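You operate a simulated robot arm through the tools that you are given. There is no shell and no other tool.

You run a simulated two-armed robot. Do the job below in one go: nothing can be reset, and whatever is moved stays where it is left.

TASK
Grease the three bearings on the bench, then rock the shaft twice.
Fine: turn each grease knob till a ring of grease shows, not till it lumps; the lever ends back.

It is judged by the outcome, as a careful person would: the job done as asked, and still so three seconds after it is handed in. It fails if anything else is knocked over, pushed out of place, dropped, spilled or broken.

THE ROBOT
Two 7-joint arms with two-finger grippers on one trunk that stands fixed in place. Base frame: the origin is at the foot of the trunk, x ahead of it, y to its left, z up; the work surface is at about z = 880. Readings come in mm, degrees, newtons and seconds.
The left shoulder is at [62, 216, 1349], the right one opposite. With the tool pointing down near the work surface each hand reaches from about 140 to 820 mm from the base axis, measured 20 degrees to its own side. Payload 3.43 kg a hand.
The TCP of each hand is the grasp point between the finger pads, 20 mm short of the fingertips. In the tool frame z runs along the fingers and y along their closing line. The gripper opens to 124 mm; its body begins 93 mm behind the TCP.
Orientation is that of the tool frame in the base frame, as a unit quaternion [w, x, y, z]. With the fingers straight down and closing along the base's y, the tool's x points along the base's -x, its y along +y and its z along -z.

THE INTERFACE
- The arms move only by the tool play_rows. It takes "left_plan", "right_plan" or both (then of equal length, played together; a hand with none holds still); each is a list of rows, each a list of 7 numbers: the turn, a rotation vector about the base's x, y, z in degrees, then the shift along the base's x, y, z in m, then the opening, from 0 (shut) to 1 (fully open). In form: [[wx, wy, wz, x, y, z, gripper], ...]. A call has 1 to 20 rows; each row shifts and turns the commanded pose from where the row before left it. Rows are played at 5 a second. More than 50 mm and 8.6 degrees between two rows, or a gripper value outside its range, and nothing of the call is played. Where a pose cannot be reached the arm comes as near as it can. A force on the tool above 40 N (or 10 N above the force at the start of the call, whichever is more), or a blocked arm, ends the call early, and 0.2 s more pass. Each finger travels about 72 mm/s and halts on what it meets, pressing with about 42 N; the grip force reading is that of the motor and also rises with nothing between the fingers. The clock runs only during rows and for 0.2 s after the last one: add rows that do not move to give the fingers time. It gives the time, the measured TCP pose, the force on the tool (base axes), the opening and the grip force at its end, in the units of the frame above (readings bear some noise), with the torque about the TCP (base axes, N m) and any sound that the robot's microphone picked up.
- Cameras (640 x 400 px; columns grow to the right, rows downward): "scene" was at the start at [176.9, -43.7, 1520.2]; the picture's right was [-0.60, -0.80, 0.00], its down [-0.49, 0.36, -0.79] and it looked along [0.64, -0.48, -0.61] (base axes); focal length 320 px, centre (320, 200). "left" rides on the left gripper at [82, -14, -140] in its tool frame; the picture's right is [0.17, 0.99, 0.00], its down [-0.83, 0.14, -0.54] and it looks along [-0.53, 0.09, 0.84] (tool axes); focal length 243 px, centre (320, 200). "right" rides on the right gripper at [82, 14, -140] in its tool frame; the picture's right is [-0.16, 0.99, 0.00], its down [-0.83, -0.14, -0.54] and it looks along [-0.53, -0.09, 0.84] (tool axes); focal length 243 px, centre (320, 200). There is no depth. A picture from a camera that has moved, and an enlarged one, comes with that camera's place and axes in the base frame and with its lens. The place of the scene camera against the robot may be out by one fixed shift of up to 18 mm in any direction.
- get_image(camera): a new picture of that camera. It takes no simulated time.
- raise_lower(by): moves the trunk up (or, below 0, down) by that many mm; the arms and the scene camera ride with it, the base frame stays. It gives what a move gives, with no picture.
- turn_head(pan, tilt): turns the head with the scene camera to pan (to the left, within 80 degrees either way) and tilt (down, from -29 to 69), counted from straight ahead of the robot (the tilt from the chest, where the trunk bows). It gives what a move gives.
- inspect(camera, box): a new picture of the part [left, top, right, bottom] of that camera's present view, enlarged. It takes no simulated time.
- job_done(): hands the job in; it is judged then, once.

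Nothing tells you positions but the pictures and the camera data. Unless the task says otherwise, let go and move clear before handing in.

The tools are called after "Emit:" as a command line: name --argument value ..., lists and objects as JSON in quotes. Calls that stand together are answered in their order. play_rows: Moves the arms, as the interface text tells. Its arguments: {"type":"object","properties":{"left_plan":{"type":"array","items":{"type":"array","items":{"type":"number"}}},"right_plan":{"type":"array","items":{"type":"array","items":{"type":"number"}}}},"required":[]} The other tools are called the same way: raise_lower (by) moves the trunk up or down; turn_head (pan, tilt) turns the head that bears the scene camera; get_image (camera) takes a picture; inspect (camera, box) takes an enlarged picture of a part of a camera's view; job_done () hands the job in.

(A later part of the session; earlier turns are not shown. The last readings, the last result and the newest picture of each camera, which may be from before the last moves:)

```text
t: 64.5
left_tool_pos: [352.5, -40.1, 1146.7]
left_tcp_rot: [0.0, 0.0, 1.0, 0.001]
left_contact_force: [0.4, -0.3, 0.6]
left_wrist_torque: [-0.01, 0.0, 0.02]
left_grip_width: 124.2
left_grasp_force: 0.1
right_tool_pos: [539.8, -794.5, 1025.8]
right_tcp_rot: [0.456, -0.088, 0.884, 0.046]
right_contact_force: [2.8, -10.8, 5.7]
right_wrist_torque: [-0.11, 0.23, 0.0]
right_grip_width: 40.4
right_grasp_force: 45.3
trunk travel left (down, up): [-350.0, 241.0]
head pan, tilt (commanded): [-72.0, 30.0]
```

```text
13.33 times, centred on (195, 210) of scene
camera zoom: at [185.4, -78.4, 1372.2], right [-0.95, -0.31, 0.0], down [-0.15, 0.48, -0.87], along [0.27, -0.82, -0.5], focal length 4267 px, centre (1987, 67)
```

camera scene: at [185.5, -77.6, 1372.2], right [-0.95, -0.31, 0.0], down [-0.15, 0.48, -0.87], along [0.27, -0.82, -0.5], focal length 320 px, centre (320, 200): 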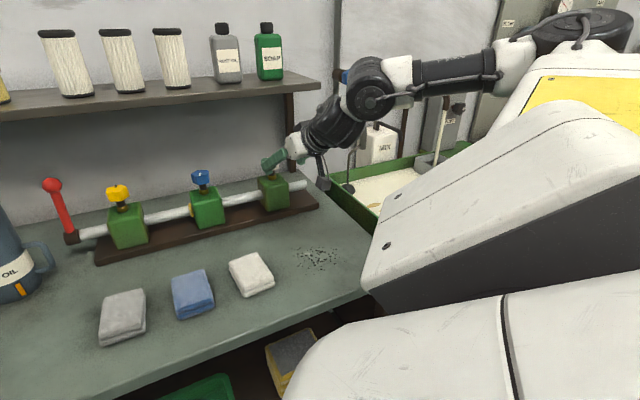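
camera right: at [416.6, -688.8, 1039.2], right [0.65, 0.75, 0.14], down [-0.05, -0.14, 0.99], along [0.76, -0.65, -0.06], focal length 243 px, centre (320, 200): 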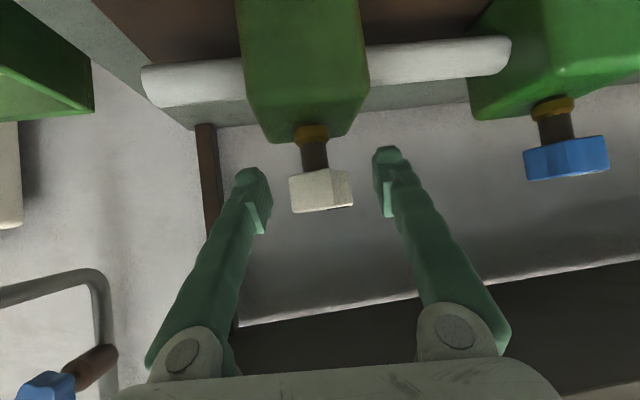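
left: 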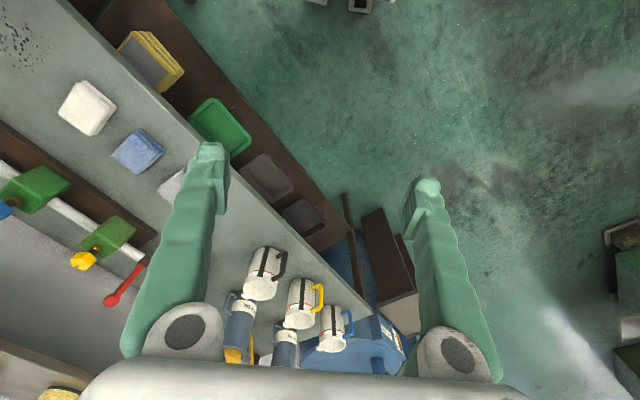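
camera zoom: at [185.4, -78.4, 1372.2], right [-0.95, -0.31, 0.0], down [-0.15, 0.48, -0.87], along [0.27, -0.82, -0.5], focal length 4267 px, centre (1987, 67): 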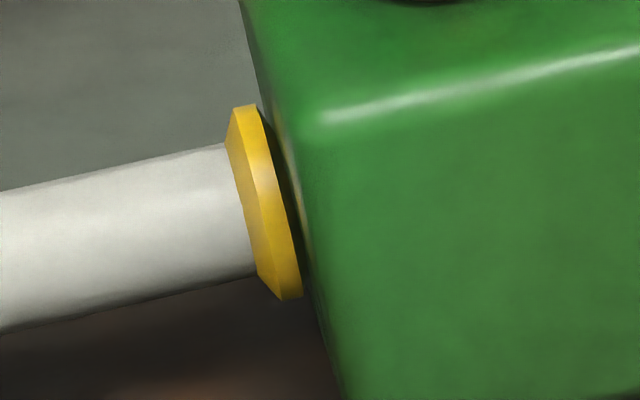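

Both rings look the same: full and smooth, no lumps. I'll release white, back straight out, and swing around toward a standoff for the yellow knob.

Emit:
play_rows --right_plan '[[0, 0, 0, 0, 0, 0, 0.4], [0, 0, 0, 0, 0, 0, 0.6], [0, 0, 0, 0, 0, 0, 0.6], [0, 0, 0, -0.0196, -0.004, 0, 0.6], [0, 0, 0, -0.0196, -0.004, 0, 0.6], [0, 0, 0, -0.0196, -0.004, 0.005, 0.6], [0, 0, 0, -0.0196, -0.004, 0.01, 0.6], [0, 0, 0, -0.015, 0.01, 0.015, 0.6], [0, 0, 0, 0, 0, 0, 0.6]]'

Emit:
turn_head --pan -42 --tilt 36

Emit:
get_image --camera "scene"

Emit:
get_image --camera "right"

```text
t: 66.5
left_tool_pos: [353.3, -40.9, 1147.2]
left_tcp_rot: [0.0, 0.0, 1.0, 0.001]
left_contact_force: [0.8, -0.7, 0.0]
left_wrist_torque: [0.04, -0.01, 0.02]
left_grip_width: 124.1
left_grasp_force: 0.0
right_tool_pos: [447.4, -799.4, 1054.8]
right_tcp_rot: [0.456, -0.088, 0.884, 0.047]
right_contact_force: [0.4, 0.3, -0.2]
right_wrist_torque: [0.0, 0.03, 0.02]
right_grip_width: 74.6
right_grasp_force: 0.0
trunk travel left (down, up): [-350.0, 241.0]
head pan, tilt (commanded): [-72.0, 30.0]
```

```text
t: 67.5
left_tool_pos: [352.2, -40.9, 1147.5]
left_tcp_rot: [0.0, 0.0, 1.0, 0.001]
left_contact_force: [0.1, -0.2, -0.2]
left_wrist_torque: [-0.06, 0.0, -0.02]
left_grip_width: 124.0
left_grasp_force: 0.0
right_tool_pos: [446.8, -798.7, 1056.9]
right_tcp_rot: [0.455, -0.089, 0.885, 0.047]
right_contact_force: [-0.5, 0.6, 0.3]
right_wrist_torque: [0.01, 0.0, -0.01]
right_grip_width: 74.3
right_grasp_force: 0.1
trunk travel left (down, up): [-350.0, 241.0]
head pan, tilt (commanded): [-42.0, 36.0]
```

```text
taken
camera scene: at [222.4, -50.3, 1362.9], right [-0.67, -0.74, 0.0], down [-0.44, 0.39, -0.81], along [0.6, -0.54, -0.59], focal length 320 px, centre (320, 200)
```

scene: 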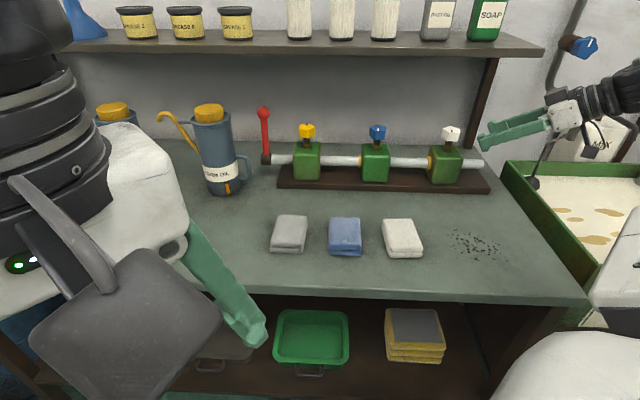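

```text
taken
camera right: at [286.0, -818.2, 1069.1], right [-0.1, 0.99, 0.14], down [0.07, -0.13, 0.99], along [0.99, 0.11, -0.06], focal length 243 px, centre (320, 200)
```

right: 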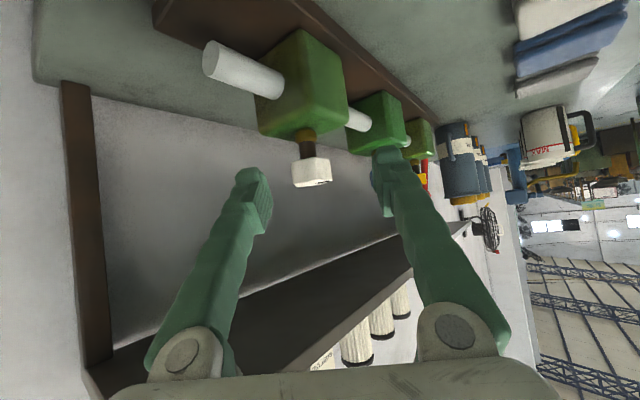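

White, blue and the shelf items all look undisturbed. I'll now travel in front of the rail to a standoff about 80 mm before the yellow knob at roughly -50° yaw.

Emit:
play_rows --right_plan '[[0, 0, -5.1, -0.005, 0.03, 0.004, 0.6], [0, 0, -5.1, -0.005, 0.03, 0.004, 0.6], [0, 0, -5.1, -0.005, 0.03, 0.004, 0.6], [0, 0, -5.1, 0.0346, 0.0257, 0, 0.6], [0, 0, -5.1, 0.0346, 0.0257, 0, 0.6], [0, 0, -5.1, 0.0346, 0.0257, 0, 0.6], [0, 0, -5.1, 0.0346, 0.0257, 0, 0.6], [0, 0, -5.1, 0.0346, 0.0257, 0, 0.6], [0, 0, -5.1, 0.0346, 0.0257, 0, 0.55], [0, 0, -5.1, 0.0346, 0.0257, 0, 0.5], [0, 0, -5.1, 0.0346, 0.0257, 0, 0.5], [0, 0, -5.1, 0.03, 0.0257, 0, 0.5], [0, 0, 0, 0, 0, 0, 0.5]]'

Emit:
get_image --camera "scene"

Emit:
get_image --camera "right"

```text
t: 70.3
left_tool_pos: [350.2, -38.6, 1147.1]
left_tcp_rot: [-0.001, 0.0, 1.0, -0.001]
left_contact_force: [-0.2, -0.7, 1.0]
left_wrist_torque: [0.0, 0.01, -0.01]
left_grip_width: 124.0
left_grasp_force: 0.1
right_tool_pos: [806.1, -532.7, 1244.9]
right_tcp_rot: [0.521, 0.387, 0.746, -0.15]
right_contact_force: [-0.9, 0.2, 0.4]
right_wrist_torque: [-0.01, 0.01, 0.02]
right_grip_width: 62.1
right_grasp_force: 0.1
right hand out of reach, approached as far as the arm can: row 9, 10, 11, 12
trunk travel left (down, up): [-350.0, 241.0]
head pan, tilt (commanded): [-42.0, 36.0]
stopped in row 13 (right hand): the force on the tool passed its limit at 492 N (the readings are from after the stop); the commanded pose is now the measured one
```

```text
taken
camera scene: at [220.1, -48.2, 1363.3], right [-0.67, -0.74, 0.0], down [-0.44, 0.39, -0.81], along [0.6, -0.54, -0.59], focal length 320 px, centre (320, 200)
```

scene: 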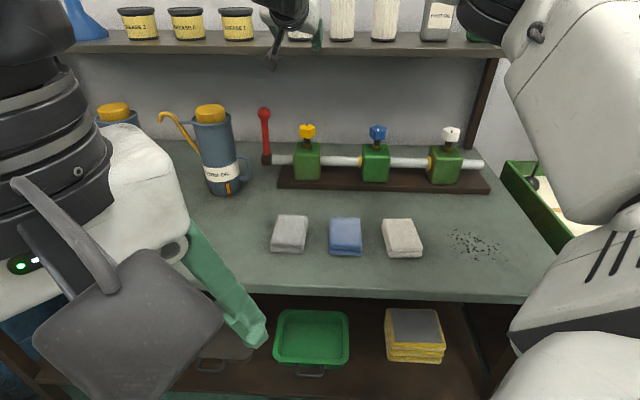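

```text
taken
camera right: at [712.0, -400.3, 1229.6], right [0.75, 0.58, 0.32], down [-0.33, -0.1, 0.94], along [0.57, -0.81, 0.11], focal length 243 px, centre (320, 200)
```

right: 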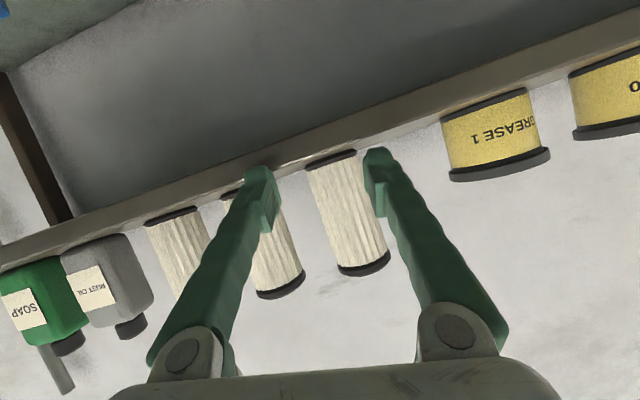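

Those rows went out of reach and the arm jumped up to the shelf with a hard contact. I'll stop here and check carefully whether anything on the shelf moved before doing anything else.

Emit:
inspect --camera "scene" --box '[220, 0, 420, 100]'

Emit:
inspect --camera "right" --box '[140, 100, 560, 340]'

Emit:
get_image --camera "left"

```text
3.20 times, centred on (320, 50) of scene
camera zoom: at [220.1, -48.2, 1363.3], right [-0.67, -0.74, 0.0], down [-0.44, 0.39, -0.81], along [0.6, -0.54, -0.59], focal length 1024 px, centre (320, 680)
```

zoom: 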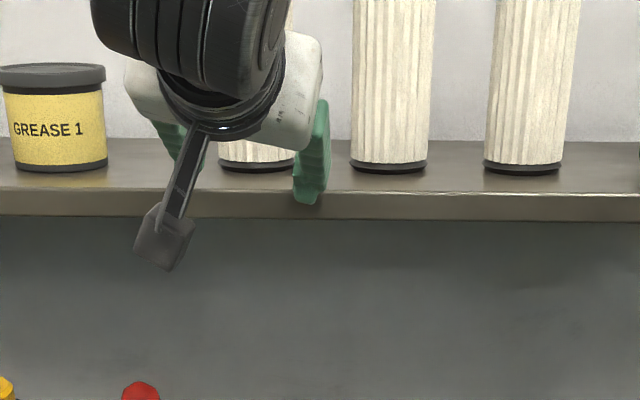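

```text
1.52 times, centred on (350, 220) of right
camera zoom: at [712.0, -400.3, 1229.6], right [0.75, 0.58, 0.32], down [-0.33, -0.1, 0.94], along [0.57, -0.81, 0.11], focal length 370 px, centre (274, 170)
```

zoom: 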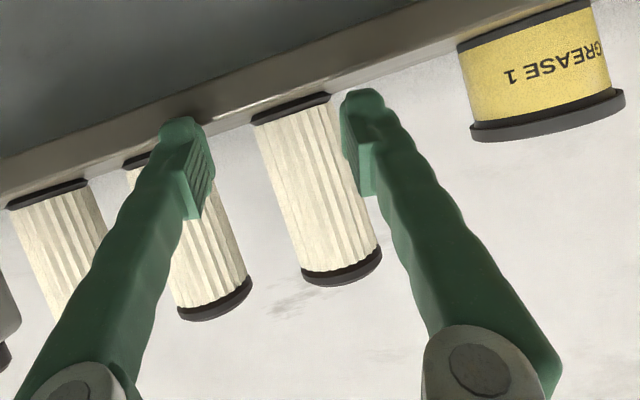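

```text
taken
camera left: at [269.0, -53.2, 1286.6], right [-0.17, 0.99, 0.0], down [0.83, 0.14, 0.54], along [0.53, 0.09, -0.84], focal length 243 px, centre (320, 200)
```

left: 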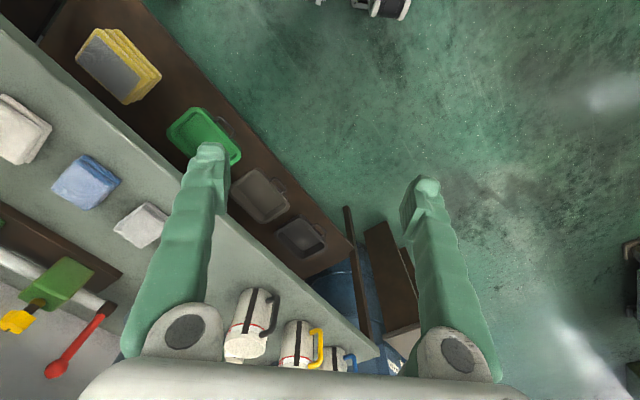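

Everything on the shelf is still in place and upright, and the fingers sit free around the left filter cylinder with zero contact force. I'll back straight out horizontally along the tool direction in small steps.

Emit:
play_rows --right_plan '[[0, 0, 0, -0.007, 0.0066, 0.002, 0.5], [0, 0, 0, -0.0105, 0.01, 0.002, 0.5], [0, 0, 0, -0.0145, 0.0138, 0.002, 0.5], [0, 0, 0, -0.0145, 0.0138, 0.0, 0.5], [0, 0, 0, -0.0145, 0.0138, 0.0, 0.5], [0, 0, 0, -0.0145, 0.0138, 0.0, 0.5], [0, 0, 0, 0, 0, 0, 0.5]]'

Emit:
get_image --camera "scene"

Emit:
get_image --camera "right"

```text
t: 71.9
left_tool_pos: [353.6, -39.6, 1145.0]
left_tcp_rot: [-0.001, 0.001, 1.0, 0.0]
left_contact_force: [0.7, -0.2, 0.1]
left_wrist_torque: [0.0, -0.04, 0.02]
left_grip_width: 124.0
left_grasp_force: 0.1
right_tool_pos: [813.1, -520.7, 1264.2]
right_tcp_rot: [0.519, 0.388, 0.747, -0.151]
right_contact_force: [-0.4, -0.3, 0.0]
right_wrist_torque: [0.02, 0.04, 0.02]
right_grip_width: 62.2
right_grasp_force: 0.0
right hand out of reach, approached as far as the arm can: row 1, 2, 3, 4, 5, 6
trunk travel left (down, up): [-350.0, 241.0]
head pan, tilt (commanded): [-42.0, 36.0]
```

```text
taken
camera scene: at [222.5, -50.2, 1362.9], right [-0.67, -0.74, 0.0], down [-0.44, 0.39, -0.81], along [0.6, -0.54, -0.59], focal length 320 px, centre (320, 200)
```

scene: 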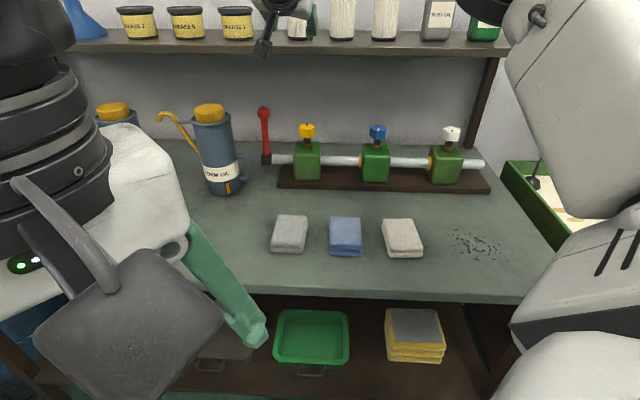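

```text
taken
camera right: at [716.7, -389.6, 1251.5], right [0.75, 0.58, 0.32], down [-0.32, -0.1, 0.94], along [0.57, -0.81, 0.11], focal length 243 px, centre (320, 200)
```

right: 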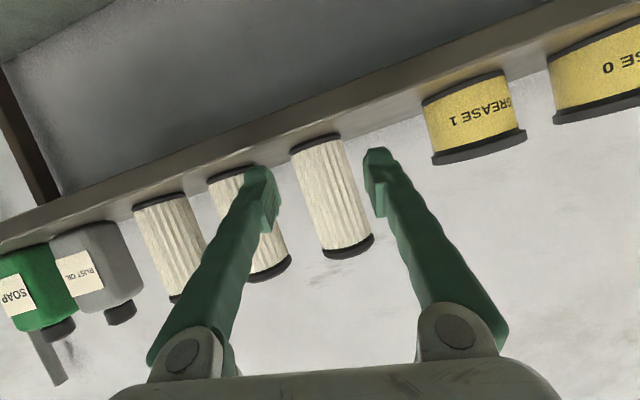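

The arm is in an awkward elbow-high posture and couldn't follow; the fingers are still free just in front of the shelf. I'll test a very small backward-and-up move to find which directions are feasible.

Emit:
play_rows --right_plan '[[0, 0, 0, -0.006, 0.004, 0.01, 0.5], [0, 0, 0, 0, 0, 0, 0.5]]'

Emit:
get_image --camera "right"

Emit:
turn_head --pan -42 --tilt 0

Emit:
get_image --camera "scene"

```text
t: 72.5
left_tool_pos: [353.3, -41.4, 1146.3]
left_tcp_rot: [-0.001, 0.0, 1.0, 0.0]
left_contact_force: [-0.2, 0.1, -0.1]
left_wrist_torque: [0.0, 0.03, 0.0]
left_grip_width: 124.0
left_grasp_force: 0.1
right_tool_pos: [809.3, -520.2, 1275.5]
right_tcp_rot: [0.519, 0.388, 0.747, -0.151]
right_contact_force: [0.5, 0.5, 0.0]
right_wrist_torque: [0.0, 0.0, 0.01]
right_grip_width: 61.9
right_grasp_force: 0.1
right hand out of reach, approached as far as the arm can: row 1
trunk travel left (down, up): [-350.0, 241.0]
head pan, tilt (commanded): [-42.0, 36.0]
```

```text
taken
camera right: at [714.3, -388.3, 1262.3], right [0.75, 0.58, 0.32], down [-0.32, -0.1, 0.94], along [0.58, -0.81, 0.11], focal length 243 px, centre (320, 200)
```

right: 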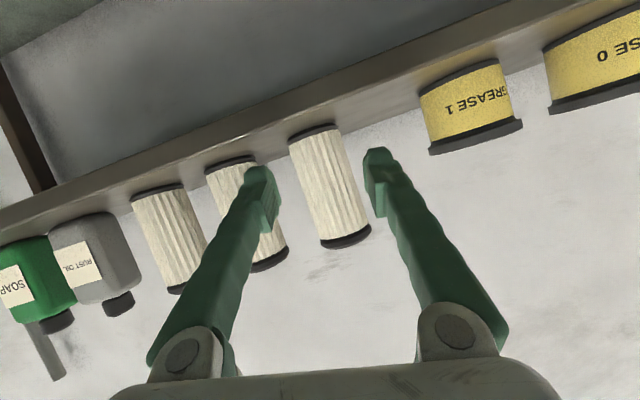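

```text
t: 73.5
left_tool_pos: [354.5, -42.3, 1149.3]
left_tcp_rot: [-0.001, -0.004, 1.0, -0.005]
left_contact_force: [0.2, 0.4, 0.3]
left_wrist_torque: [0.02, 0.03, -0.02]
left_grip_width: 124.1
left_grasp_force: 0.1
right_tool_pos: [809.4, -519.6, 1276.1]
right_tcp_rot: [0.519, 0.387, 0.747, -0.15]
right_contact_force: [-0.5, 0.5, 0.1]
right_wrist_torque: [-0.01, 0.04, 0.01]
right_grip_width: 62.2
right_grasp_force: 0.1
trunk travel left (down, up): [-350.0, 241.0]
head pan, tilt (commanded): [-42.0, 0.0]
```

```text
taken
camera scene: at [226.4, -53.2, 1409.5], right [-0.67, -0.75, 0.0], down [-0.09, 0.08, -0.99], along [0.74, -0.66, -0.12], focal length 320 px, centre (320, 200)
```

scene: 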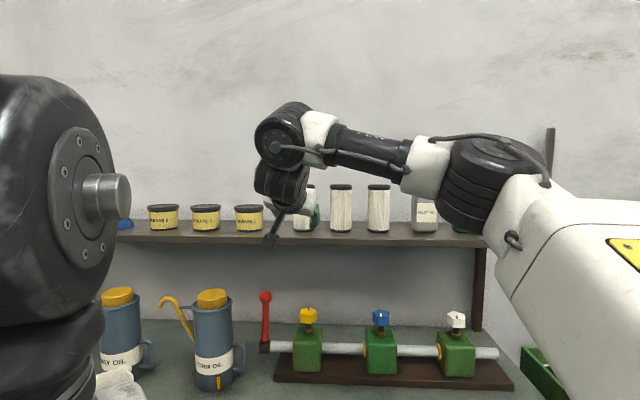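

I can see the elbow is out to the right and the wrist is bent sharply, and lowering the trunk caused that. Raising the trunk lifts the hand vertically clear of the shelf and lets the arm work straighter, so I'll do that first.

Emit:
raise_lower --by 100

Emit:
get_image --camera "scene"

Emit:
get_image --camera "right"

```text
t: 74.9
left_tool_pos: [352.3, -40.5, 1245.9]
left_tcp_rot: [-0.001, 0.0, 1.0, 0.001]
left_contact_force: [0.5, 0.5, 0.6]
left_wrist_torque: [0.0, 0.01, -0.01]
left_grip_width: 124.2
left_grasp_force: 0.0
right_tool_pos: [811.3, -518.2, 1373.8]
right_tcp_rot: [0.519, 0.387, 0.747, -0.151]
right_contact_force: [0.1, 0.6, 0.2]
right_wrist_torque: [-0.05, 0.02, 0.01]
right_grip_width: 62.2
right_grasp_force: 0.0
trunk travel left (down, up): [-450.0, 141.0]
head pan, tilt (commanded): [-42.0, 0.0]
```

```text
taken
camera scene: at [198.2, -52.1, 1522.3], right [-0.67, -0.74, 0.0], down [0.0, 0.0, -1.0], along [0.74, -0.67, 0.0], focal length 320 px, centre (320, 200)
```

scene: 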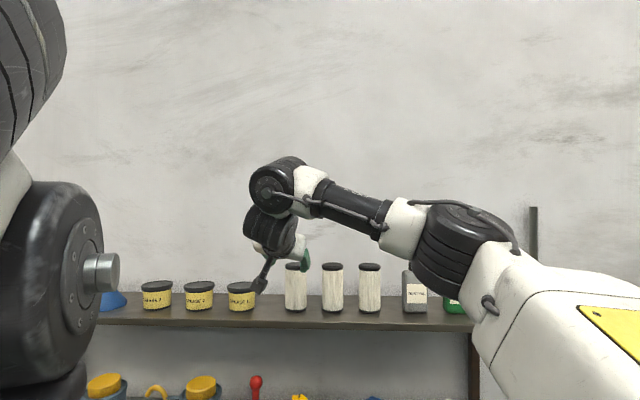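

```text
taken
camera right: at [716.3, -387.9, 1360.2], right [0.75, 0.57, 0.32], down [-0.32, -0.1, 0.94], along [0.57, -0.81, 0.11], focal length 243 px, centre (320, 200)
```

right: 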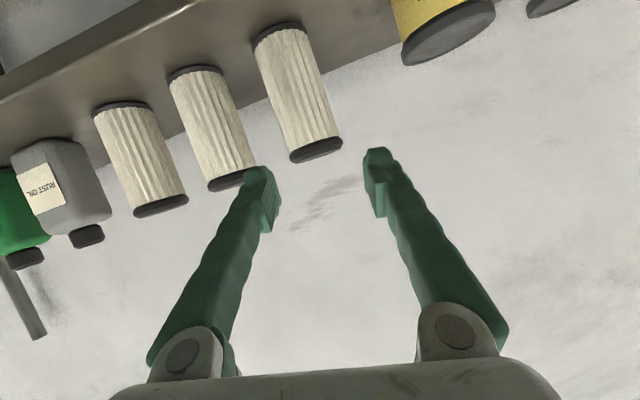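

The shelf items are all still standing in line and the hand is clear above them. I'll raise the trunk a little more, then bring the hand back toward the robot.

Emit:
raise_lower --by 80

Emit:
play_rows --right_plan '[[0, 0, 0, -0.015, 0.008, 0.0, 0.5], [0, 0, 0, -0.015, 0.008, 0.0, 0.5], [0, 0, 0, 0, 0, 0, 0.5]]'

Emit:
get_image --camera "scene"

```text
t: 76.0
left_tool_pos: [354.5, -40.5, 1325.4]
left_tcp_rot: [-0.002, 0.0, 1.0, 0.0]
left_contact_force: [0.0, -0.3, 0.2]
left_wrist_torque: [0.0, 0.03, -0.04]
left_grip_width: 124.3
left_grasp_force: 0.0
right_tool_pos: [780.7, -520.0, 1534.9]
right_tcp_rot: [0.557, 0.394, 0.719, -0.13]
right_contact_force: [0.7, -0.9, -0.2]
right_wrist_torque: [-0.02, -0.02, -0.03]
right_grip_width: 62.3
right_grasp_force: 0.0
trunk travel left (down, up): [-530.0, 61.0]
head pan, tilt (commanded): [-42.0, 0.0]
```

```text
t: 76.8
left_tool_pos: [353.1, -40.9, 1325.1]
left_tcp_rot: [-0.002, 0.0, 1.0, 0.001]
left_contact_force: [0.7, -0.6, -1.1]
left_wrist_torque: [-0.01, 0.04, 0.03]
left_grip_width: 123.9
left_grasp_force: 0.0
right_tool_pos: [758.6, -512.7, 1536.8]
right_tcp_rot: [0.557, 0.393, 0.72, -0.128]
right_contact_force: [1.4, -0.2, -0.2]
right_wrist_torque: [-0.04, -0.03, -0.01]
right_grip_width: 62.1
right_grasp_force: 0.0
right hand out of reach, approached as far as the arm can: row 2
trunk travel left (down, up): [-530.0, 61.0]
head pan, tilt (commanded): [-42.0, 0.0]
```

```text
taken
camera scene: at [155.9, -52.7, 1615.9], right [-0.67, -0.74, 0.0], down [0.0, 0.0, -1.0], along [0.74, -0.67, 0.0], focal length 320 px, centre (320, 200)
```

scene: 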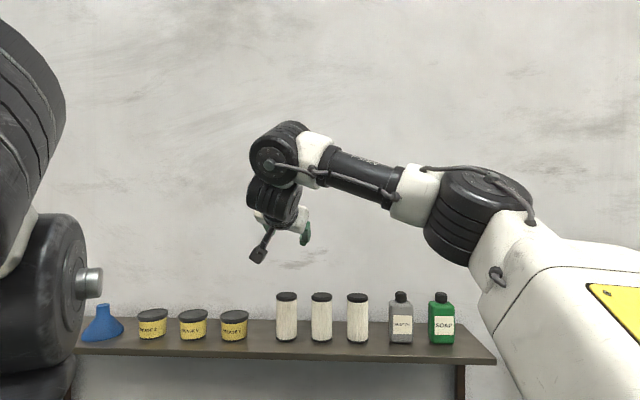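

Free space now, and every shelf item is in place. I'll rotate the tool back toward straight-down while pulling the hand in toward the robot, to recover a comfortable posture.

Emit:
play_rows --right_plan '[[4.9, 4.6, 1.8, -0.02, 0.003, 0, 0.5], [4.9, 4.6, 1.8, -0.02, 0.003, 0, 0.5], [4.9, 4.6, 1.8, -0.02, 0.003, 0, 0.5], [4.9, 4.6, 1.8, -0.02, 0.003, 0, 0.5], [0, 0, 0, 0, 0, 0, 0.5]]'

Emit:
get_image --camera "scene"

```text
t: 78.0
left_tool_pos: [352.4, -40.3, 1326.5]
left_tcp_rot: [-0.001, 0.0, 1.0, 0.001]
left_contact_force: [0.1, 0.3, -0.3]
left_wrist_torque: [0.0, -0.02, 0.04]
left_grip_width: 124.1
left_grasp_force: 0.1
right_tool_pos: [672.7, -500.4, 1532.2]
right_tcp_rot: [0.37, 0.411, 0.833, -0.03]
right_contact_force: [-0.3, 0.2, 0.9]
right_wrist_torque: [0.03, -0.01, -0.04]
right_grip_width: 61.8
right_grasp_force: 0.1
right hand out of reach, approached as far as the arm can: row 4
trunk travel left (down, up): [-530.0, 61.0]
head pan, tilt (commanded): [-42.0, 0.0]
```

```text
taken
camera scene: at [154.5, -51.9, 1616.1], right [-0.67, -0.74, 0.0], down [0.0, 0.0, -1.0], along [0.74, -0.67, 0.0], focal length 320 px, centre (320, 200)
```

scene: 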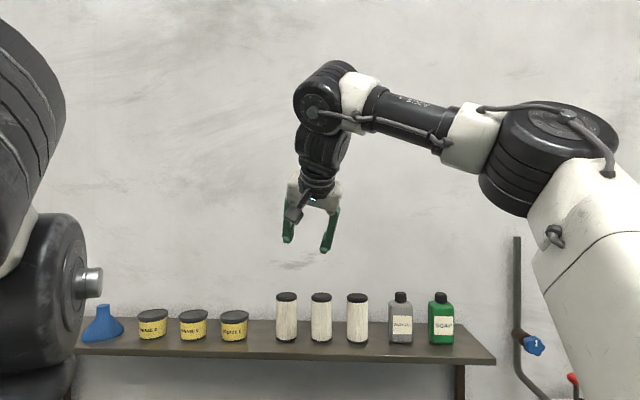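

That's recovering. I'll continue lowering and pulling in while removing the roll, aiming for about (523,-464,1350) in front of the bench.

Emit:
play_rows --right_plan '[[-0.73, 3.0, 3.03, -0.025, 0.006, -0.03, 0.5], [-0.73, 3.0, 3.03, -0.025, 0.006, -0.03, 0.5], [-0.73, 3.0, 3.03, -0.025, 0.006, -0.03, 0.5], [-0.73, 3.0, 3.03, -0.025, 0.006, -0.03, 0.5], [-0.73, 3.0, 3.03, -0.025, 0.006, -0.03, 0.5], [-0.73, 3.0, 3.03, -0.025, 0.006, -0.03, 0.5], [0, 0, 0, 0, 0, 0, 0.5]]'

Emit:
turn_head --pan -42 --tilt 30

Emit:
get_image --camera "scene"

Emit:
get_image --camera "right"

```text
t: 79.7
left_tool_pos: [351.3, -39.7, 1327.7]
left_tcp_rot: [-0.001, 0.0, 1.0, 0.001]
left_contact_force: [0.2, 0.6, 0.2]
left_wrist_torque: [-0.01, 0.03, -0.03]
left_grip_width: 124.0
left_grasp_force: 0.0
right_tool_pos: [523.3, -469.1, 1354.8]
right_tcp_rot: [0.249, 0.25, 0.933, -0.067]
right_contact_force: [1.0, 0.2, -0.1]
right_wrist_torque: [0.0, -0.01, 0.01]
right_grip_width: 62.0
right_grasp_force: 0.1
trunk travel left (down, up): [-530.0, 61.0]
head pan, tilt (commanded): [-42.0, 0.0]
```

```text
t: 80.6
left_tool_pos: [352.2, -40.6, 1326.2]
left_tcp_rot: [0.0, 0.0, 1.0, 0.001]
left_contact_force: [-0.1, -0.2, -0.1]
left_wrist_torque: [-0.02, -0.03, -0.05]
left_grip_width: 124.1
left_grasp_force: 0.1
right_tool_pos: [523.7, -468.6, 1354.2]
right_tcp_rot: [0.25, 0.251, 0.933, -0.07]
right_contact_force: [0.5, 0.4, 0.0]
right_wrist_torque: [0.03, 0.0, -0.02]
right_grip_width: 61.9
right_grasp_force: 0.1
trunk travel left (down, up): [-530.0, 61.0]
head pan, tilt (commanded): [-42.0, 30.0]
```

```text
taken
camera scene: at [153.9, -52.2, 1568.0], right [-0.67, -0.74, 0.0], down [-0.37, 0.33, -0.87], along [0.64, -0.58, -0.5], focal length 320 px, centre (320, 200)
```

scene: 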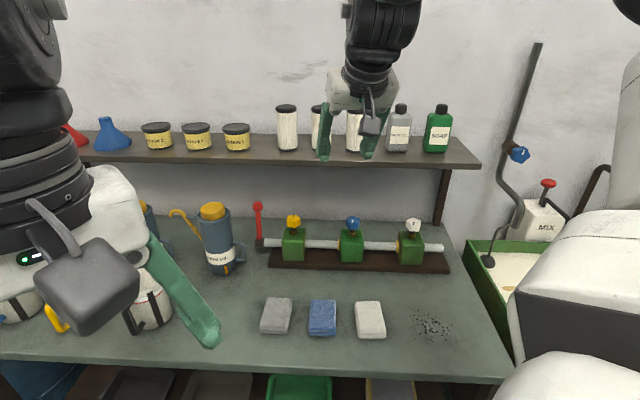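

```text
taken
camera right: at [408.8, -385.7, 1433.9], right [0.62, 0.78, 0.08], down [0.32, -0.34, 0.88], along [0.72, -0.52, -0.46], focal length 243 px, centre (320, 200)
```

right: 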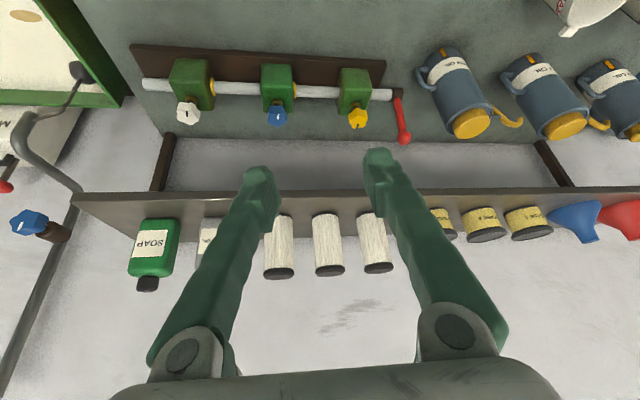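

The right hand is back in a comfortable pose and I can see grease rings on the white and blue bearings. I'll descend in front of the bench in small checked stages toward yellow, adding tilt.

Emit:
play_rows --right_plan '[[-2.5, -4.33, 0, 0.024, 0.005, -0.038, 0.5], [-2.5, -4.33, 0, 0.024, 0.005, -0.038, 0.5], [-2.5, -4.33, 0, 0.024, 0.005, -0.038, 0.5], [-2.5, -4.33, 0, 0.024, 0.005, -0.038, 0.5], [0, 0, 0, 0, 0, 0, 0.5]]'

Emit:
get_image --camera "right"

```text
t: 81.8
left_tool_pos: [353.0, -39.4, 1325.8]
left_tcp_rot: [-0.001, 0.0, 1.0, 0.0]
left_contact_force: [-0.1, 0.0, -0.4]
left_wrist_torque: [-0.01, 0.0, 0.0]
left_grip_width: 123.9
left_grasp_force: 0.0
right_tool_pos: [604.6, -524.3, 1225.3]
right_tcp_rot: [0.408, 0.237, 0.875, -0.112]
right_contact_force: [1.0, -0.5, 0.1]
right_wrist_torque: [0.02, 0.03, -0.01]
right_grip_width: 62.0
right_grasp_force: 0.0
right hand out of reach, approached as far as the arm can: row 1, 2, 3
trunk travel left (down, up): [-530.0, 61.0]
head pan, tilt (commanded): [-42.0, 30.0]
```

```text
taken
camera right: at [472.5, -433.1, 1250.6], right [0.59, 0.8, 0.13], down [0.03, -0.18, 0.98], along [0.81, -0.57, -0.13], focal length 243 px, centre (320, 200)
```

right: 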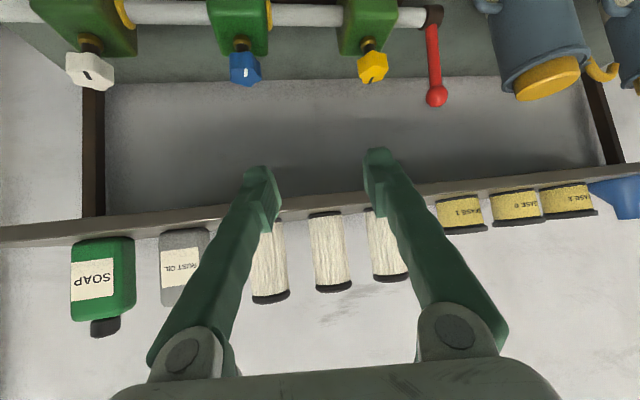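

It settled at a reachable tilt of 50°. I'll extend outward and down toward the yellow standoff in a short stage.

Emit:
play_rows --right_plan '[[0, 0, 0, 0.015, 0.002, -0.035, 0.5], [0, 0, 0, 0.02, 0.003, -0.035, 0.5], [0, 0, 0, 0.02, 0.004, -0.035, 0.5], [0, 0, 0, 0, 0, 0, 0.5]]'

Emit:
get_image --camera "right"

Emit:
get_image --camera "scene"

```text
t: 82.8
left_tool_pos: [352.5, -40.4, 1326.0]
left_tcp_rot: [-0.001, 0.0, 1.0, 0.001]
left_contact_force: [0.9, -0.6, -0.6]
left_wrist_torque: [0.01, 0.0, 0.0]
left_grip_width: 124.0
left_grasp_force: 0.1
right_tool_pos: [657.7, -515.3, 1123.5]
right_tcp_rot: [0.408, 0.236, 0.875, -0.111]
right_contact_force: [0.7, -0.7, 0.3]
right_wrist_torque: [0.0, 0.03, -0.01]
right_grip_width: 62.1
right_grasp_force: 0.1
trunk travel left (down, up): [-530.0, 61.0]
head pan, tilt (commanded): [-42.0, 30.0]
```

```text
taken
camera right: at [526.4, -424.4, 1147.6], right [0.59, 0.8, 0.13], down [0.03, -0.18, 0.98], along [0.81, -0.57, -0.13], focal length 243 px, centre (320, 200)
```

right: 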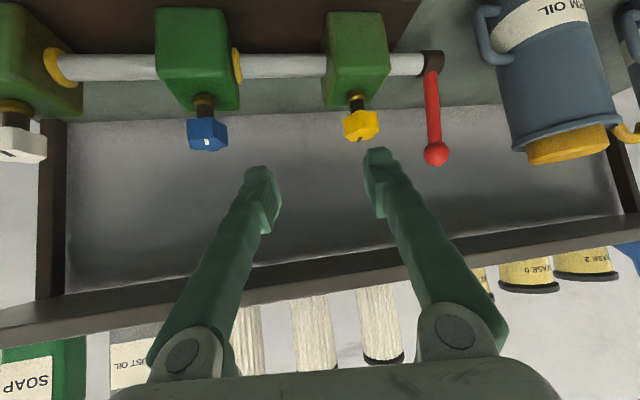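

```text
taken
camera scene: at [153.6, -52.0, 1568.0], right [-0.67, -0.74, 0.0], down [-0.37, 0.33, -0.87], along [0.64, -0.58, -0.5], focal length 320 px, centre (320, 200)
```

scene: 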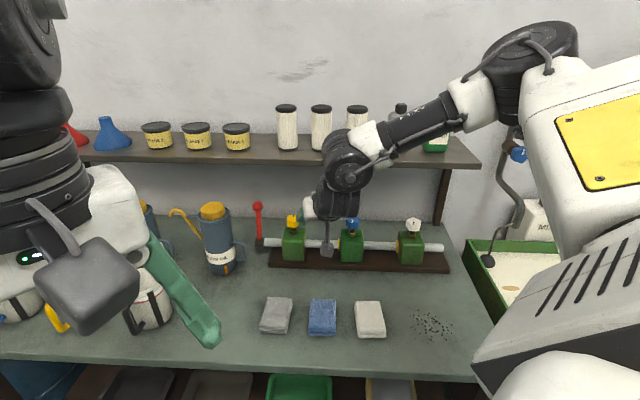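

Posture is good and yellow re-measures at (794.5,-539.5,1024.5). I'll move to a closer standoff, still in small steps.

Emit:
play_rows --right_plan '[[0, 0, 0, 0.025, 0.0036, -0.026, 0.5], [0, 0, 0, 0.025, 0.0036, -0.026, 0.5], [0, 0, 0, 0.026, 0.0036, -0.026, 0.5], [0, 0, 0, 0, 0, 0, 0.5]]'

Emit:
get_image --camera "right"

Emit:
inspect --camera "scene" --box '[230, 160, 390, 280]'

```text
t: 83.8
left_tool_pos: [352.7, -40.0, 1326.5]
left_tcp_rot: [-0.001, -0.001, 1.0, 0.001]
left_contact_force: [-0.7, 0.1, 0.4]
left_wrist_torque: [-0.03, 0.0, 0.02]
left_grip_width: 123.8
left_grasp_force: 0.0
right_tool_pos: [732.0, -505.7, 1042.5]
right_tcp_rot: [0.409, 0.237, 0.874, -0.111]
right_contact_force: [0.0, -0.2, -0.2]
right_wrist_torque: [-0.03, 0.02, -0.06]
right_grip_width: 62.2
right_grasp_force: 0.0
trunk travel left (down, up): [-530.0, 61.0]
head pan, tilt (commanded): [-42.0, 30.0]
```

```text
taken
camera right: at [600.7, -413.2, 1068.4], right [0.59, 0.8, 0.13], down [0.03, -0.18, 0.98], along [0.81, -0.57, -0.13], focal length 243 px, centre (320, 200)
```

right: 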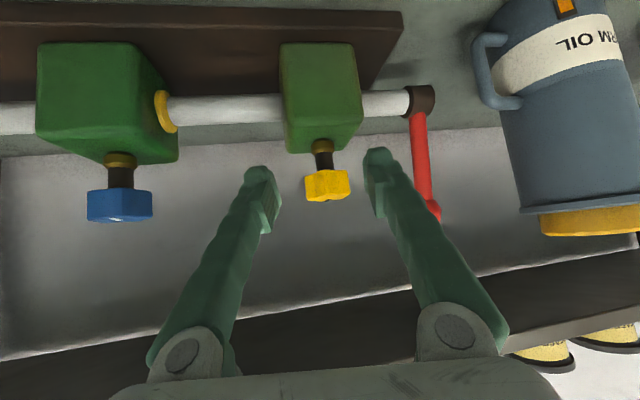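

```text
3.33 times, centred on (310, 220) of scene
camera zoom: at [153.7, -52.2, 1568.0], right [-0.67, -0.74, 0.0], down [-0.37, 0.33, -0.87], along [0.64, -0.58, -0.5], focal length 1067 px, centre (353, 133)
```

zoom: 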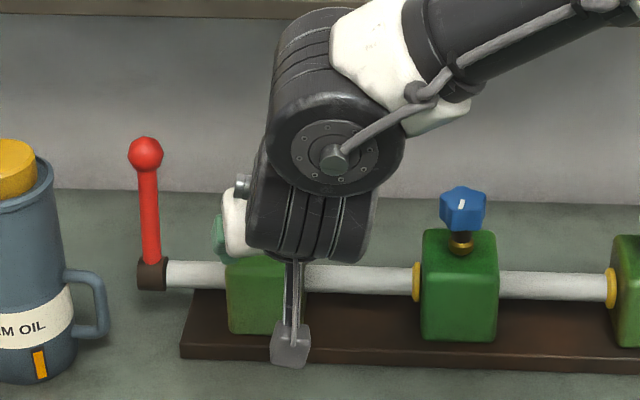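

Yellow is aligned and the lever is clear of the fingers. I'll make the final approach.

Emit:
play_rows --right_plan '[[0, 0, 0, 0.0156, -0.0085, -0.006, 0.5], [0, 0, 0, 0.0156, -0.0085, -0.006, 0.5], [0, 0, 0, 0.0156, -0.0085, -0.0055, 0.5], [0, 0, 0, 0.0157, -0.0083, 0, 0.5], [0, 0, 0, 0, 0, 0, 0.5]]'

Emit:
get_image --camera "right"

Emit:
inspect --camera "scene" --box '[230, 160, 390, 280]'

```text
t: 85.0
left_tool_pos: [352.4, -40.7, 1326.6]
left_tcp_rot: [-0.001, 0.0, 1.0, 0.001]
left_contact_force: [0.4, -0.1, -0.8]
left_wrist_torque: [0.01, -0.03, -0.02]
left_grip_width: 123.9
left_grasp_force: 0.1
right_tool_pos: [795.1, -538.9, 1024.8]
right_tcp_rot: [0.408, 0.236, 0.875, -0.111]
right_contact_force: [-0.5, 0.2, 0.0]
right_wrist_torque: [-0.02, -0.02, 0.0]
right_grip_width: 62.0
right_grasp_force: 0.1
trunk travel left (down, up): [-530.0, 61.0]
head pan, tilt (commanded): [-42.0, 30.0]
```

```text
taken
camera right: at [663.2, -446.4, 1050.0], right [0.59, 0.8, 0.13], down [0.03, -0.18, 0.98], along [0.81, -0.57, -0.13], focal length 243 px, centre (320, 200)
```

right: 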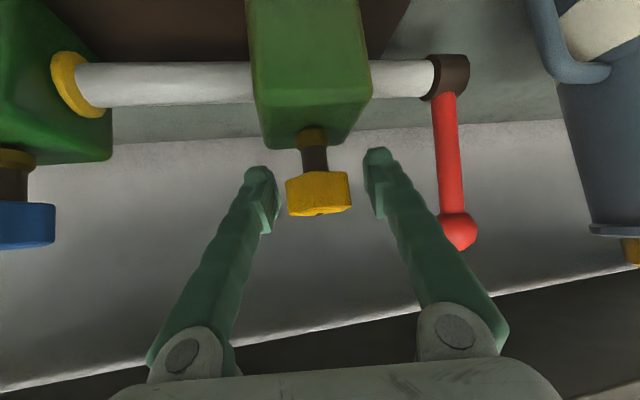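

```text
3.33 times, centred on (310, 220) of scene
camera zoom: at [153.6, -52.1, 1568.0], right [-0.67, -0.74, 0.0], down [-0.37, 0.33, -0.87], along [0.64, -0.58, -0.5], focal length 1067 px, centre (353, 133)
```

zoom: 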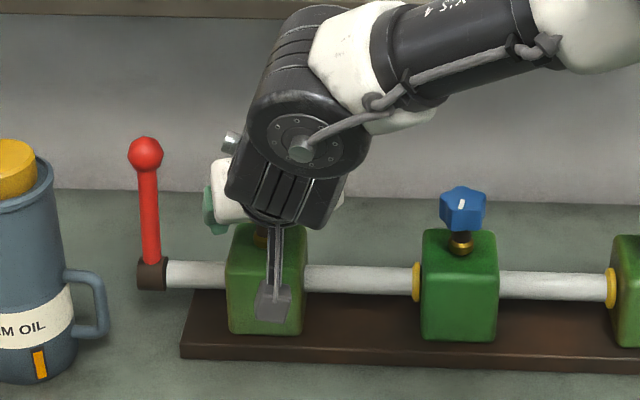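

Yellow is centred at the grasp point and I can see where its ring will appear. I'll close and turn counter-clockwise 20°.

Emit:
play_rows --right_plan '[[0, 0, 0, 0, 0, 0, 0.35], [0, 0, 0, 0, 0, 0, 0.2], [0, 0, 0, 0, 0, 0, 0.2], [0, 0, 5, 0, 0, 0, 0.2], [0, 0, 5, 0, 0, 0, 0.2], [0, 0, 5, 0, 0, 0, 0.2], [0, 0, 5, 0, 0, 0, 0.2]]'

Emit:
get_image --camera "right"

Emit:
inspect --camera "scene" --box '[230, 160, 390, 280]'

```text
t: 86.6
left_tool_pos: [351.1, -40.4, 1326.7]
left_tcp_rot: [0.001, 0.0, 1.0, 0.001]
left_contact_force: [-0.2, -0.1, -0.4]
left_wrist_torque: [0.02, -0.02, -0.01]
left_grip_width: 123.5
left_grasp_force: 0.0
right_tool_pos: [794.3, -540.8, 1025.2]
right_tcp_rot: [0.421, 0.08, 0.903, -0.038]
right_contact_force: [-7.1, -3.6, 0.4]
right_wrist_torque: [0.32, 0.17, -0.01]
right_grip_width: 36.2
right_grasp_force: 45.1
trunk travel left (down, up): [-530.0, 61.0]
head pan, tilt (commanded): [-42.0, 30.0]
```

```text
taken
camera right: at [639.3, -498.8, 1049.6], right [0.28, 0.95, 0.13], down [0.09, -0.16, 0.98], along [0.96, -0.26, -0.13], focal length 243 px, centre (320, 200)
```

right: 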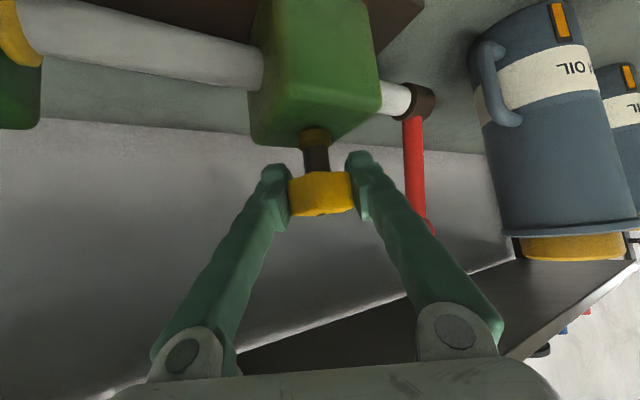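

```text
3.33 times, centred on (310, 220) of scene
camera zoom: at [152.8, -53.2, 1568.0], right [-0.67, -0.74, 0.0], down [-0.37, 0.34, -0.87], along [0.64, -0.58, -0.5], focal length 1067 px, centre (353, 133)
```

zoom: 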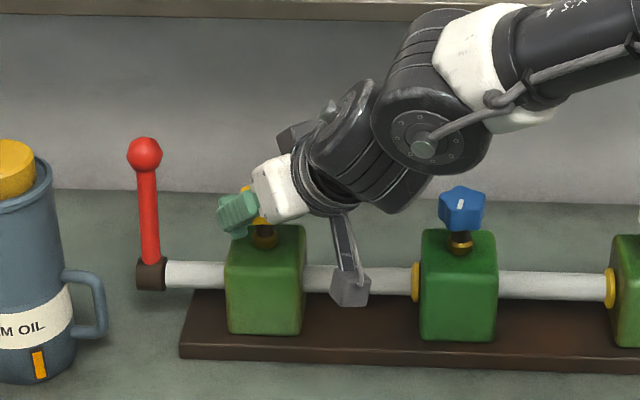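

Smooth so far. I'll continue another 24° counter-clockwise.

Emit:
play_rows --right_plan '[[0, 0, 4, 0, 0, 0, 0.2], [0, 0, 4, 0, 0, 0, 0.2], [0, 0, 4, 0, 0, 0, 0.2], [0, 0, 4, 0, 0, 0, 0.2], [0, 0, 4, 0, 0, 0, 0.2], [0, 0, 4, 0, 0, 0, 0.2]]'

Emit:
get_image --camera "right"

Emit:
inspect --camera "scene" --box '[230, 160, 390, 280]'

```text
t: 88.0
left_tool_pos: [352.8, -41.3, 1326.8]
left_tcp_rot: [0.0, 0.0, 1.0, 0.001]
left_contact_force: [0.4, 0.2, 0.5]
left_wrist_torque: [-0.01, 0.02, 0.0]
left_grip_width: 124.0
left_grasp_force: 0.0
right_tool_pos: [794.4, -541.5, 1023.2]
right_tcp_rot: [0.421, -0.109, 0.899, 0.05]
right_contact_force: [-3.6, -9.0, 0.5]
right_wrist_torque: [-0.13, 0.44, -0.03]
right_grip_width: 36.1
right_grasp_force: 45.2
trunk travel left (down, up): [-530.0, 61.0]
head pan, tilt (commanded): [-42.0, 30.0]
```

```text
taken
camera right: at [635.8, -565.9, 1049.3], right [-0.13, 0.98, 0.13], down [0.15, -0.11, 0.98], along [0.98, 0.15, -0.13], focal length 243 px, centre (320, 200)
```

right: 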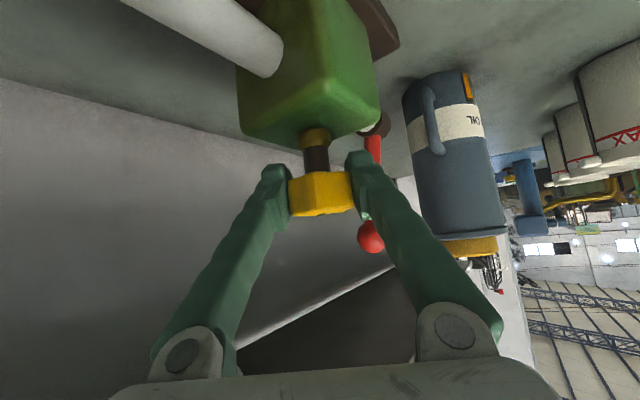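

```text
3.33 times, centred on (310, 220) of scene
camera zoom: at [153.2, -53.8, 1568.0], right [-0.67, -0.74, 0.0], down [-0.37, 0.34, -0.87], along [0.64, -0.58, -0.5], focal length 1067 px, centre (353, 133)
```

zoom: 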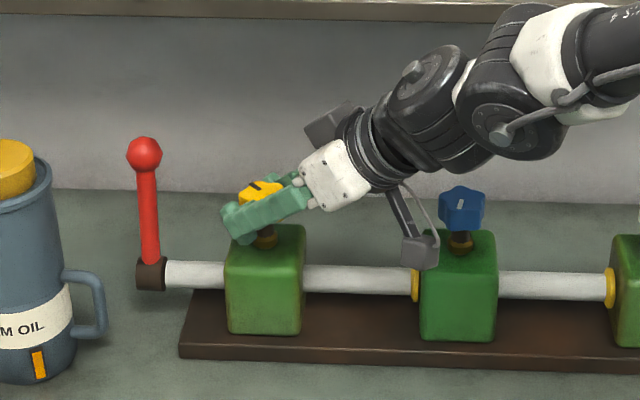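

About 44° turned with the camera box clear of the blue knob. I'll add 8°, then re-grip.

Emit:
play_rows --right_plan '[[0, 0, 4, 0, 0, 0, 0.2], [0, 0, 4, 0, 0, 0, 0.2], [0, 0, 0, 0, 0, 0, 0.35], [0, 0, 0, 0, 0, 0, 0.5], [0, 0, 0, 0, 0, 0, 0.5], [0, 0, -5, 0, 0, 0, 0.5], [0, 0, -5, 0, 0, 0, 0.5], [0, 0, -5, 0, 0, 0, 0.5], [0, 0, -5, 0, 0, 0, 0.5], [0, 0, -5, 0, 0, 0, 0.5], [0, 0, -5, 0, 0, 0, 0.5], [0, 0, -5, 0, 0, 0, 0.5], [0, 0, -5, 0, 0, 0, 0.5], [0, 0, -5, 0, 0, 0, 0.5], [0, 0, -5, 0, 0, 0, 0.5], [0, 0, 0, 0, 0, 0, 0.5]]'

Emit:
get_image --camera "right"

Emit:
inspect --camera "scene" --box '[230, 160, 390, 280]'

```text
t: 91.4
left_tool_pos: [352.3, -40.2, 1326.8]
left_tcp_rot: [-0.001, 0.0, 1.0, 0.002]
left_contact_force: [0.4, -0.1, -0.2]
left_wrist_torque: [0.01, 0.0, 0.02]
left_grip_width: 124.0
left_grasp_force: 0.0
right_tool_pos: [794.4, -539.2, 1024.5]
right_tcp_rot: [0.411, 0.221, 0.878, -0.104]
right_contact_force: [-0.6, -0.8, -0.6]
right_wrist_torque: [-0.05, -0.02, 0.01]
right_grip_width: 62.1
right_grasp_force: 0.2
trunk travel left (down, up): [-530.0, 61.0]
head pan, tilt (commanded): [-42.0, 30.0]
```

```text
taken
camera right: at [661.1, -451.9, 1049.5], right [0.56, 0.82, 0.13], down [0.04, -0.18, 0.98], along [0.83, -0.55, -0.13], focal length 243 px, centre (320, 200)
```

right: 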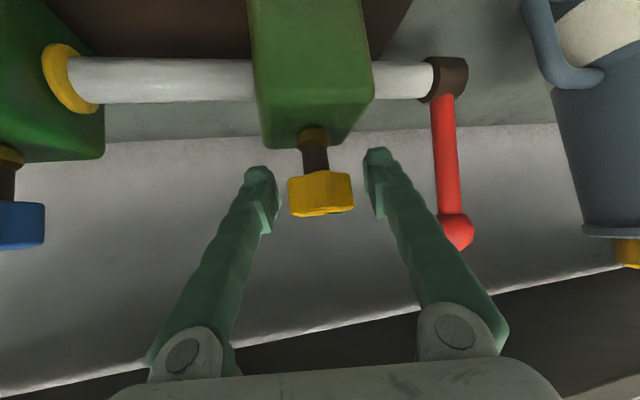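

```text
3.33 times, centred on (310, 220) of scene
camera zoom: at [153.7, -52.6, 1568.0], right [-0.67, -0.74, 0.0], down [-0.37, 0.33, -0.87], along [0.64, -0.58, -0.5], focal length 1067 px, centre (353, 133)
```

zoom: 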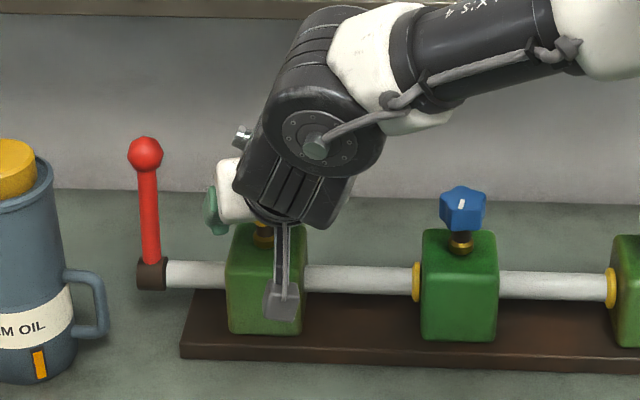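

The re-grip swing worked cleanly. Second stroke: close and turn 25°.

Emit:
play_rows --right_plan '[[0, 0, 0, 0, 0, 0, 0.35], [0, 0, 0, 0, 0, 0, 0.2], [0, 0, 0, 0, 0, 0, 0.2], [0, 0, 5, 0, 0, 0, 0.2], [0, 0, 5, 0, 0, 0, 0.2], [0, 0, 5, 0, 0, 0, 0.2], [0, 0, 5, 0, 0, 0, 0.2], [0, 0, 5, 0, 0, 0, 0.2]]'

Emit:
inspect --camera "scene" --box '[230, 160, 390, 280]'

Emit:
inspect --camera "right" --box '[200, 0, 440, 240]'

```text
t: 93.2
left_tool_pos: [353.2, -40.3, 1325.7]
left_tcp_rot: [0.0, 0.0, 1.0, 0.001]
left_contact_force: [-0.6, -0.4, -0.4]
left_wrist_torque: [0.01, 0.0, -0.03]
left_grip_width: 124.3
left_grasp_force: 0.0
right_tool_pos: [795.6, -541.3, 1023.5]
right_tcp_rot: [0.422, 0.024, 0.906, -0.012]
right_contact_force: [3.7, -1.9, 0.5]
right_wrist_torque: [0.0, 0.15, -0.01]
right_grip_width: 36.7
right_grasp_force: 45.2
trunk travel left (down, up): [-530.0, 61.0]
head pan, tilt (commanded): [-42.0, 30.0]
```

```text
3.33 times, centred on (310, 220) of scene
camera zoom: at [154.4, -52.5, 1567.9], right [-0.67, -0.74, 0.0], down [-0.37, 0.33, -0.87], along [0.64, -0.58, -0.5], focal length 1067 px, centre (353, 133)
```

zoom: 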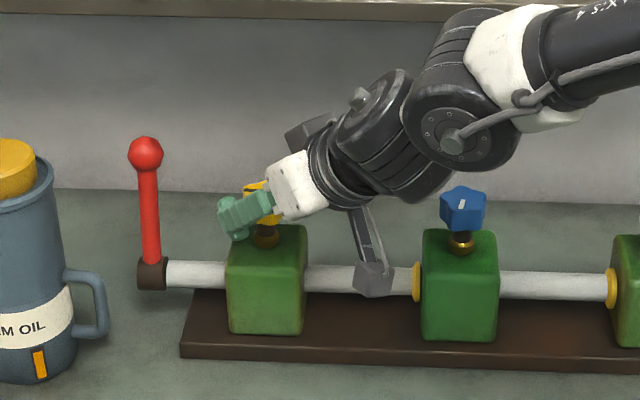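

```text
1.67 times, centred on (320, 120) of right
camera zoom: at [637.0, -517.6, 1049.4], right [0.16, 0.98, 0.13], down [0.11, -0.14, 0.98], along [0.98, -0.14, -0.13], focal length 404 px, centre (320, 333)
```

zoom: 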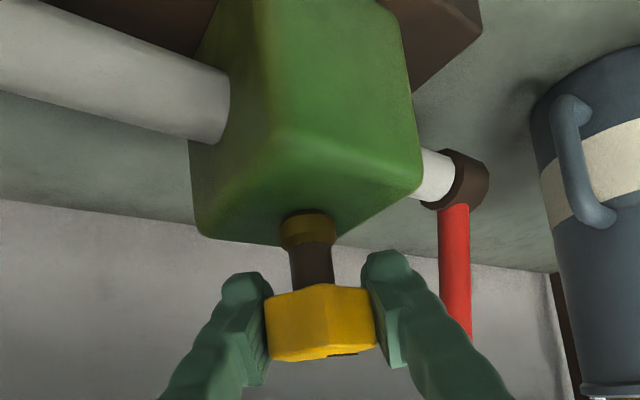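

No ring yet at about 77°. I'll turn another 25°, then check.

Emit:
play_rows --right_plan '[[0, 0, 5, 0, 0, 0, 0.2], [0, 0, 5, 0, 0, 0, 0.2], [0, 0, 5, 0, 0, 0, 0.2], [0, 0, 5, 0, 0, 0, 0.2], [0, 0, 5, 0, 0, 0, 0.2]]'

Emit:
inspect --camera "scene" --box '[230, 160, 390, 280]'

```text
t: 94.4
left_tool_pos: [352.9, -39.9, 1325.6]
left_tcp_rot: [-0.001, 0.0, 1.0, 0.001]
left_contact_force: [0.3, 0.6, -0.4]
left_wrist_torque: [0.02, 0.01, 0.01]
left_grip_width: 123.8
left_grasp_force: 0.0
right_tool_pos: [796.9, -539.5, 1023.7]
right_tcp_rot: [0.415, -0.173, 0.89, 0.08]
right_contact_force: [5.6, 1.2, -1.0]
right_wrist_torque: [0.08, -0.4, -0.01]
right_grip_width: 36.6
right_grasp_force: 44.9
trunk travel left (down, up): [-530.0, 61.0]
head pan, tilt (commanded): [-42.0, 30.0]
```

```text
3.33 times, centred on (310, 220) of scene
camera zoom: at [154.8, -52.0, 1567.9], right [-0.67, -0.74, 0.0], down [-0.37, 0.33, -0.87], along [0.64, -0.58, -0.5], focal length 1067 px, centre (353, 133)
```

zoom: 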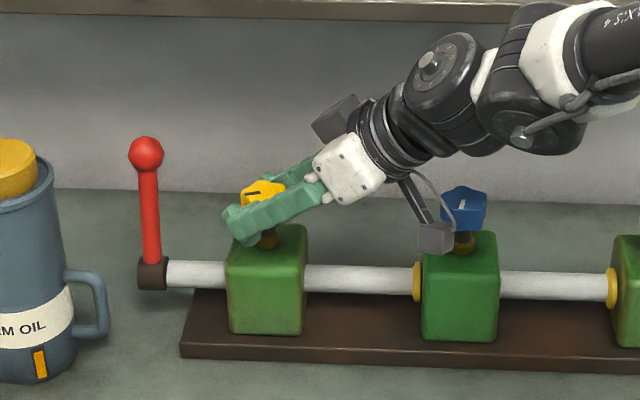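

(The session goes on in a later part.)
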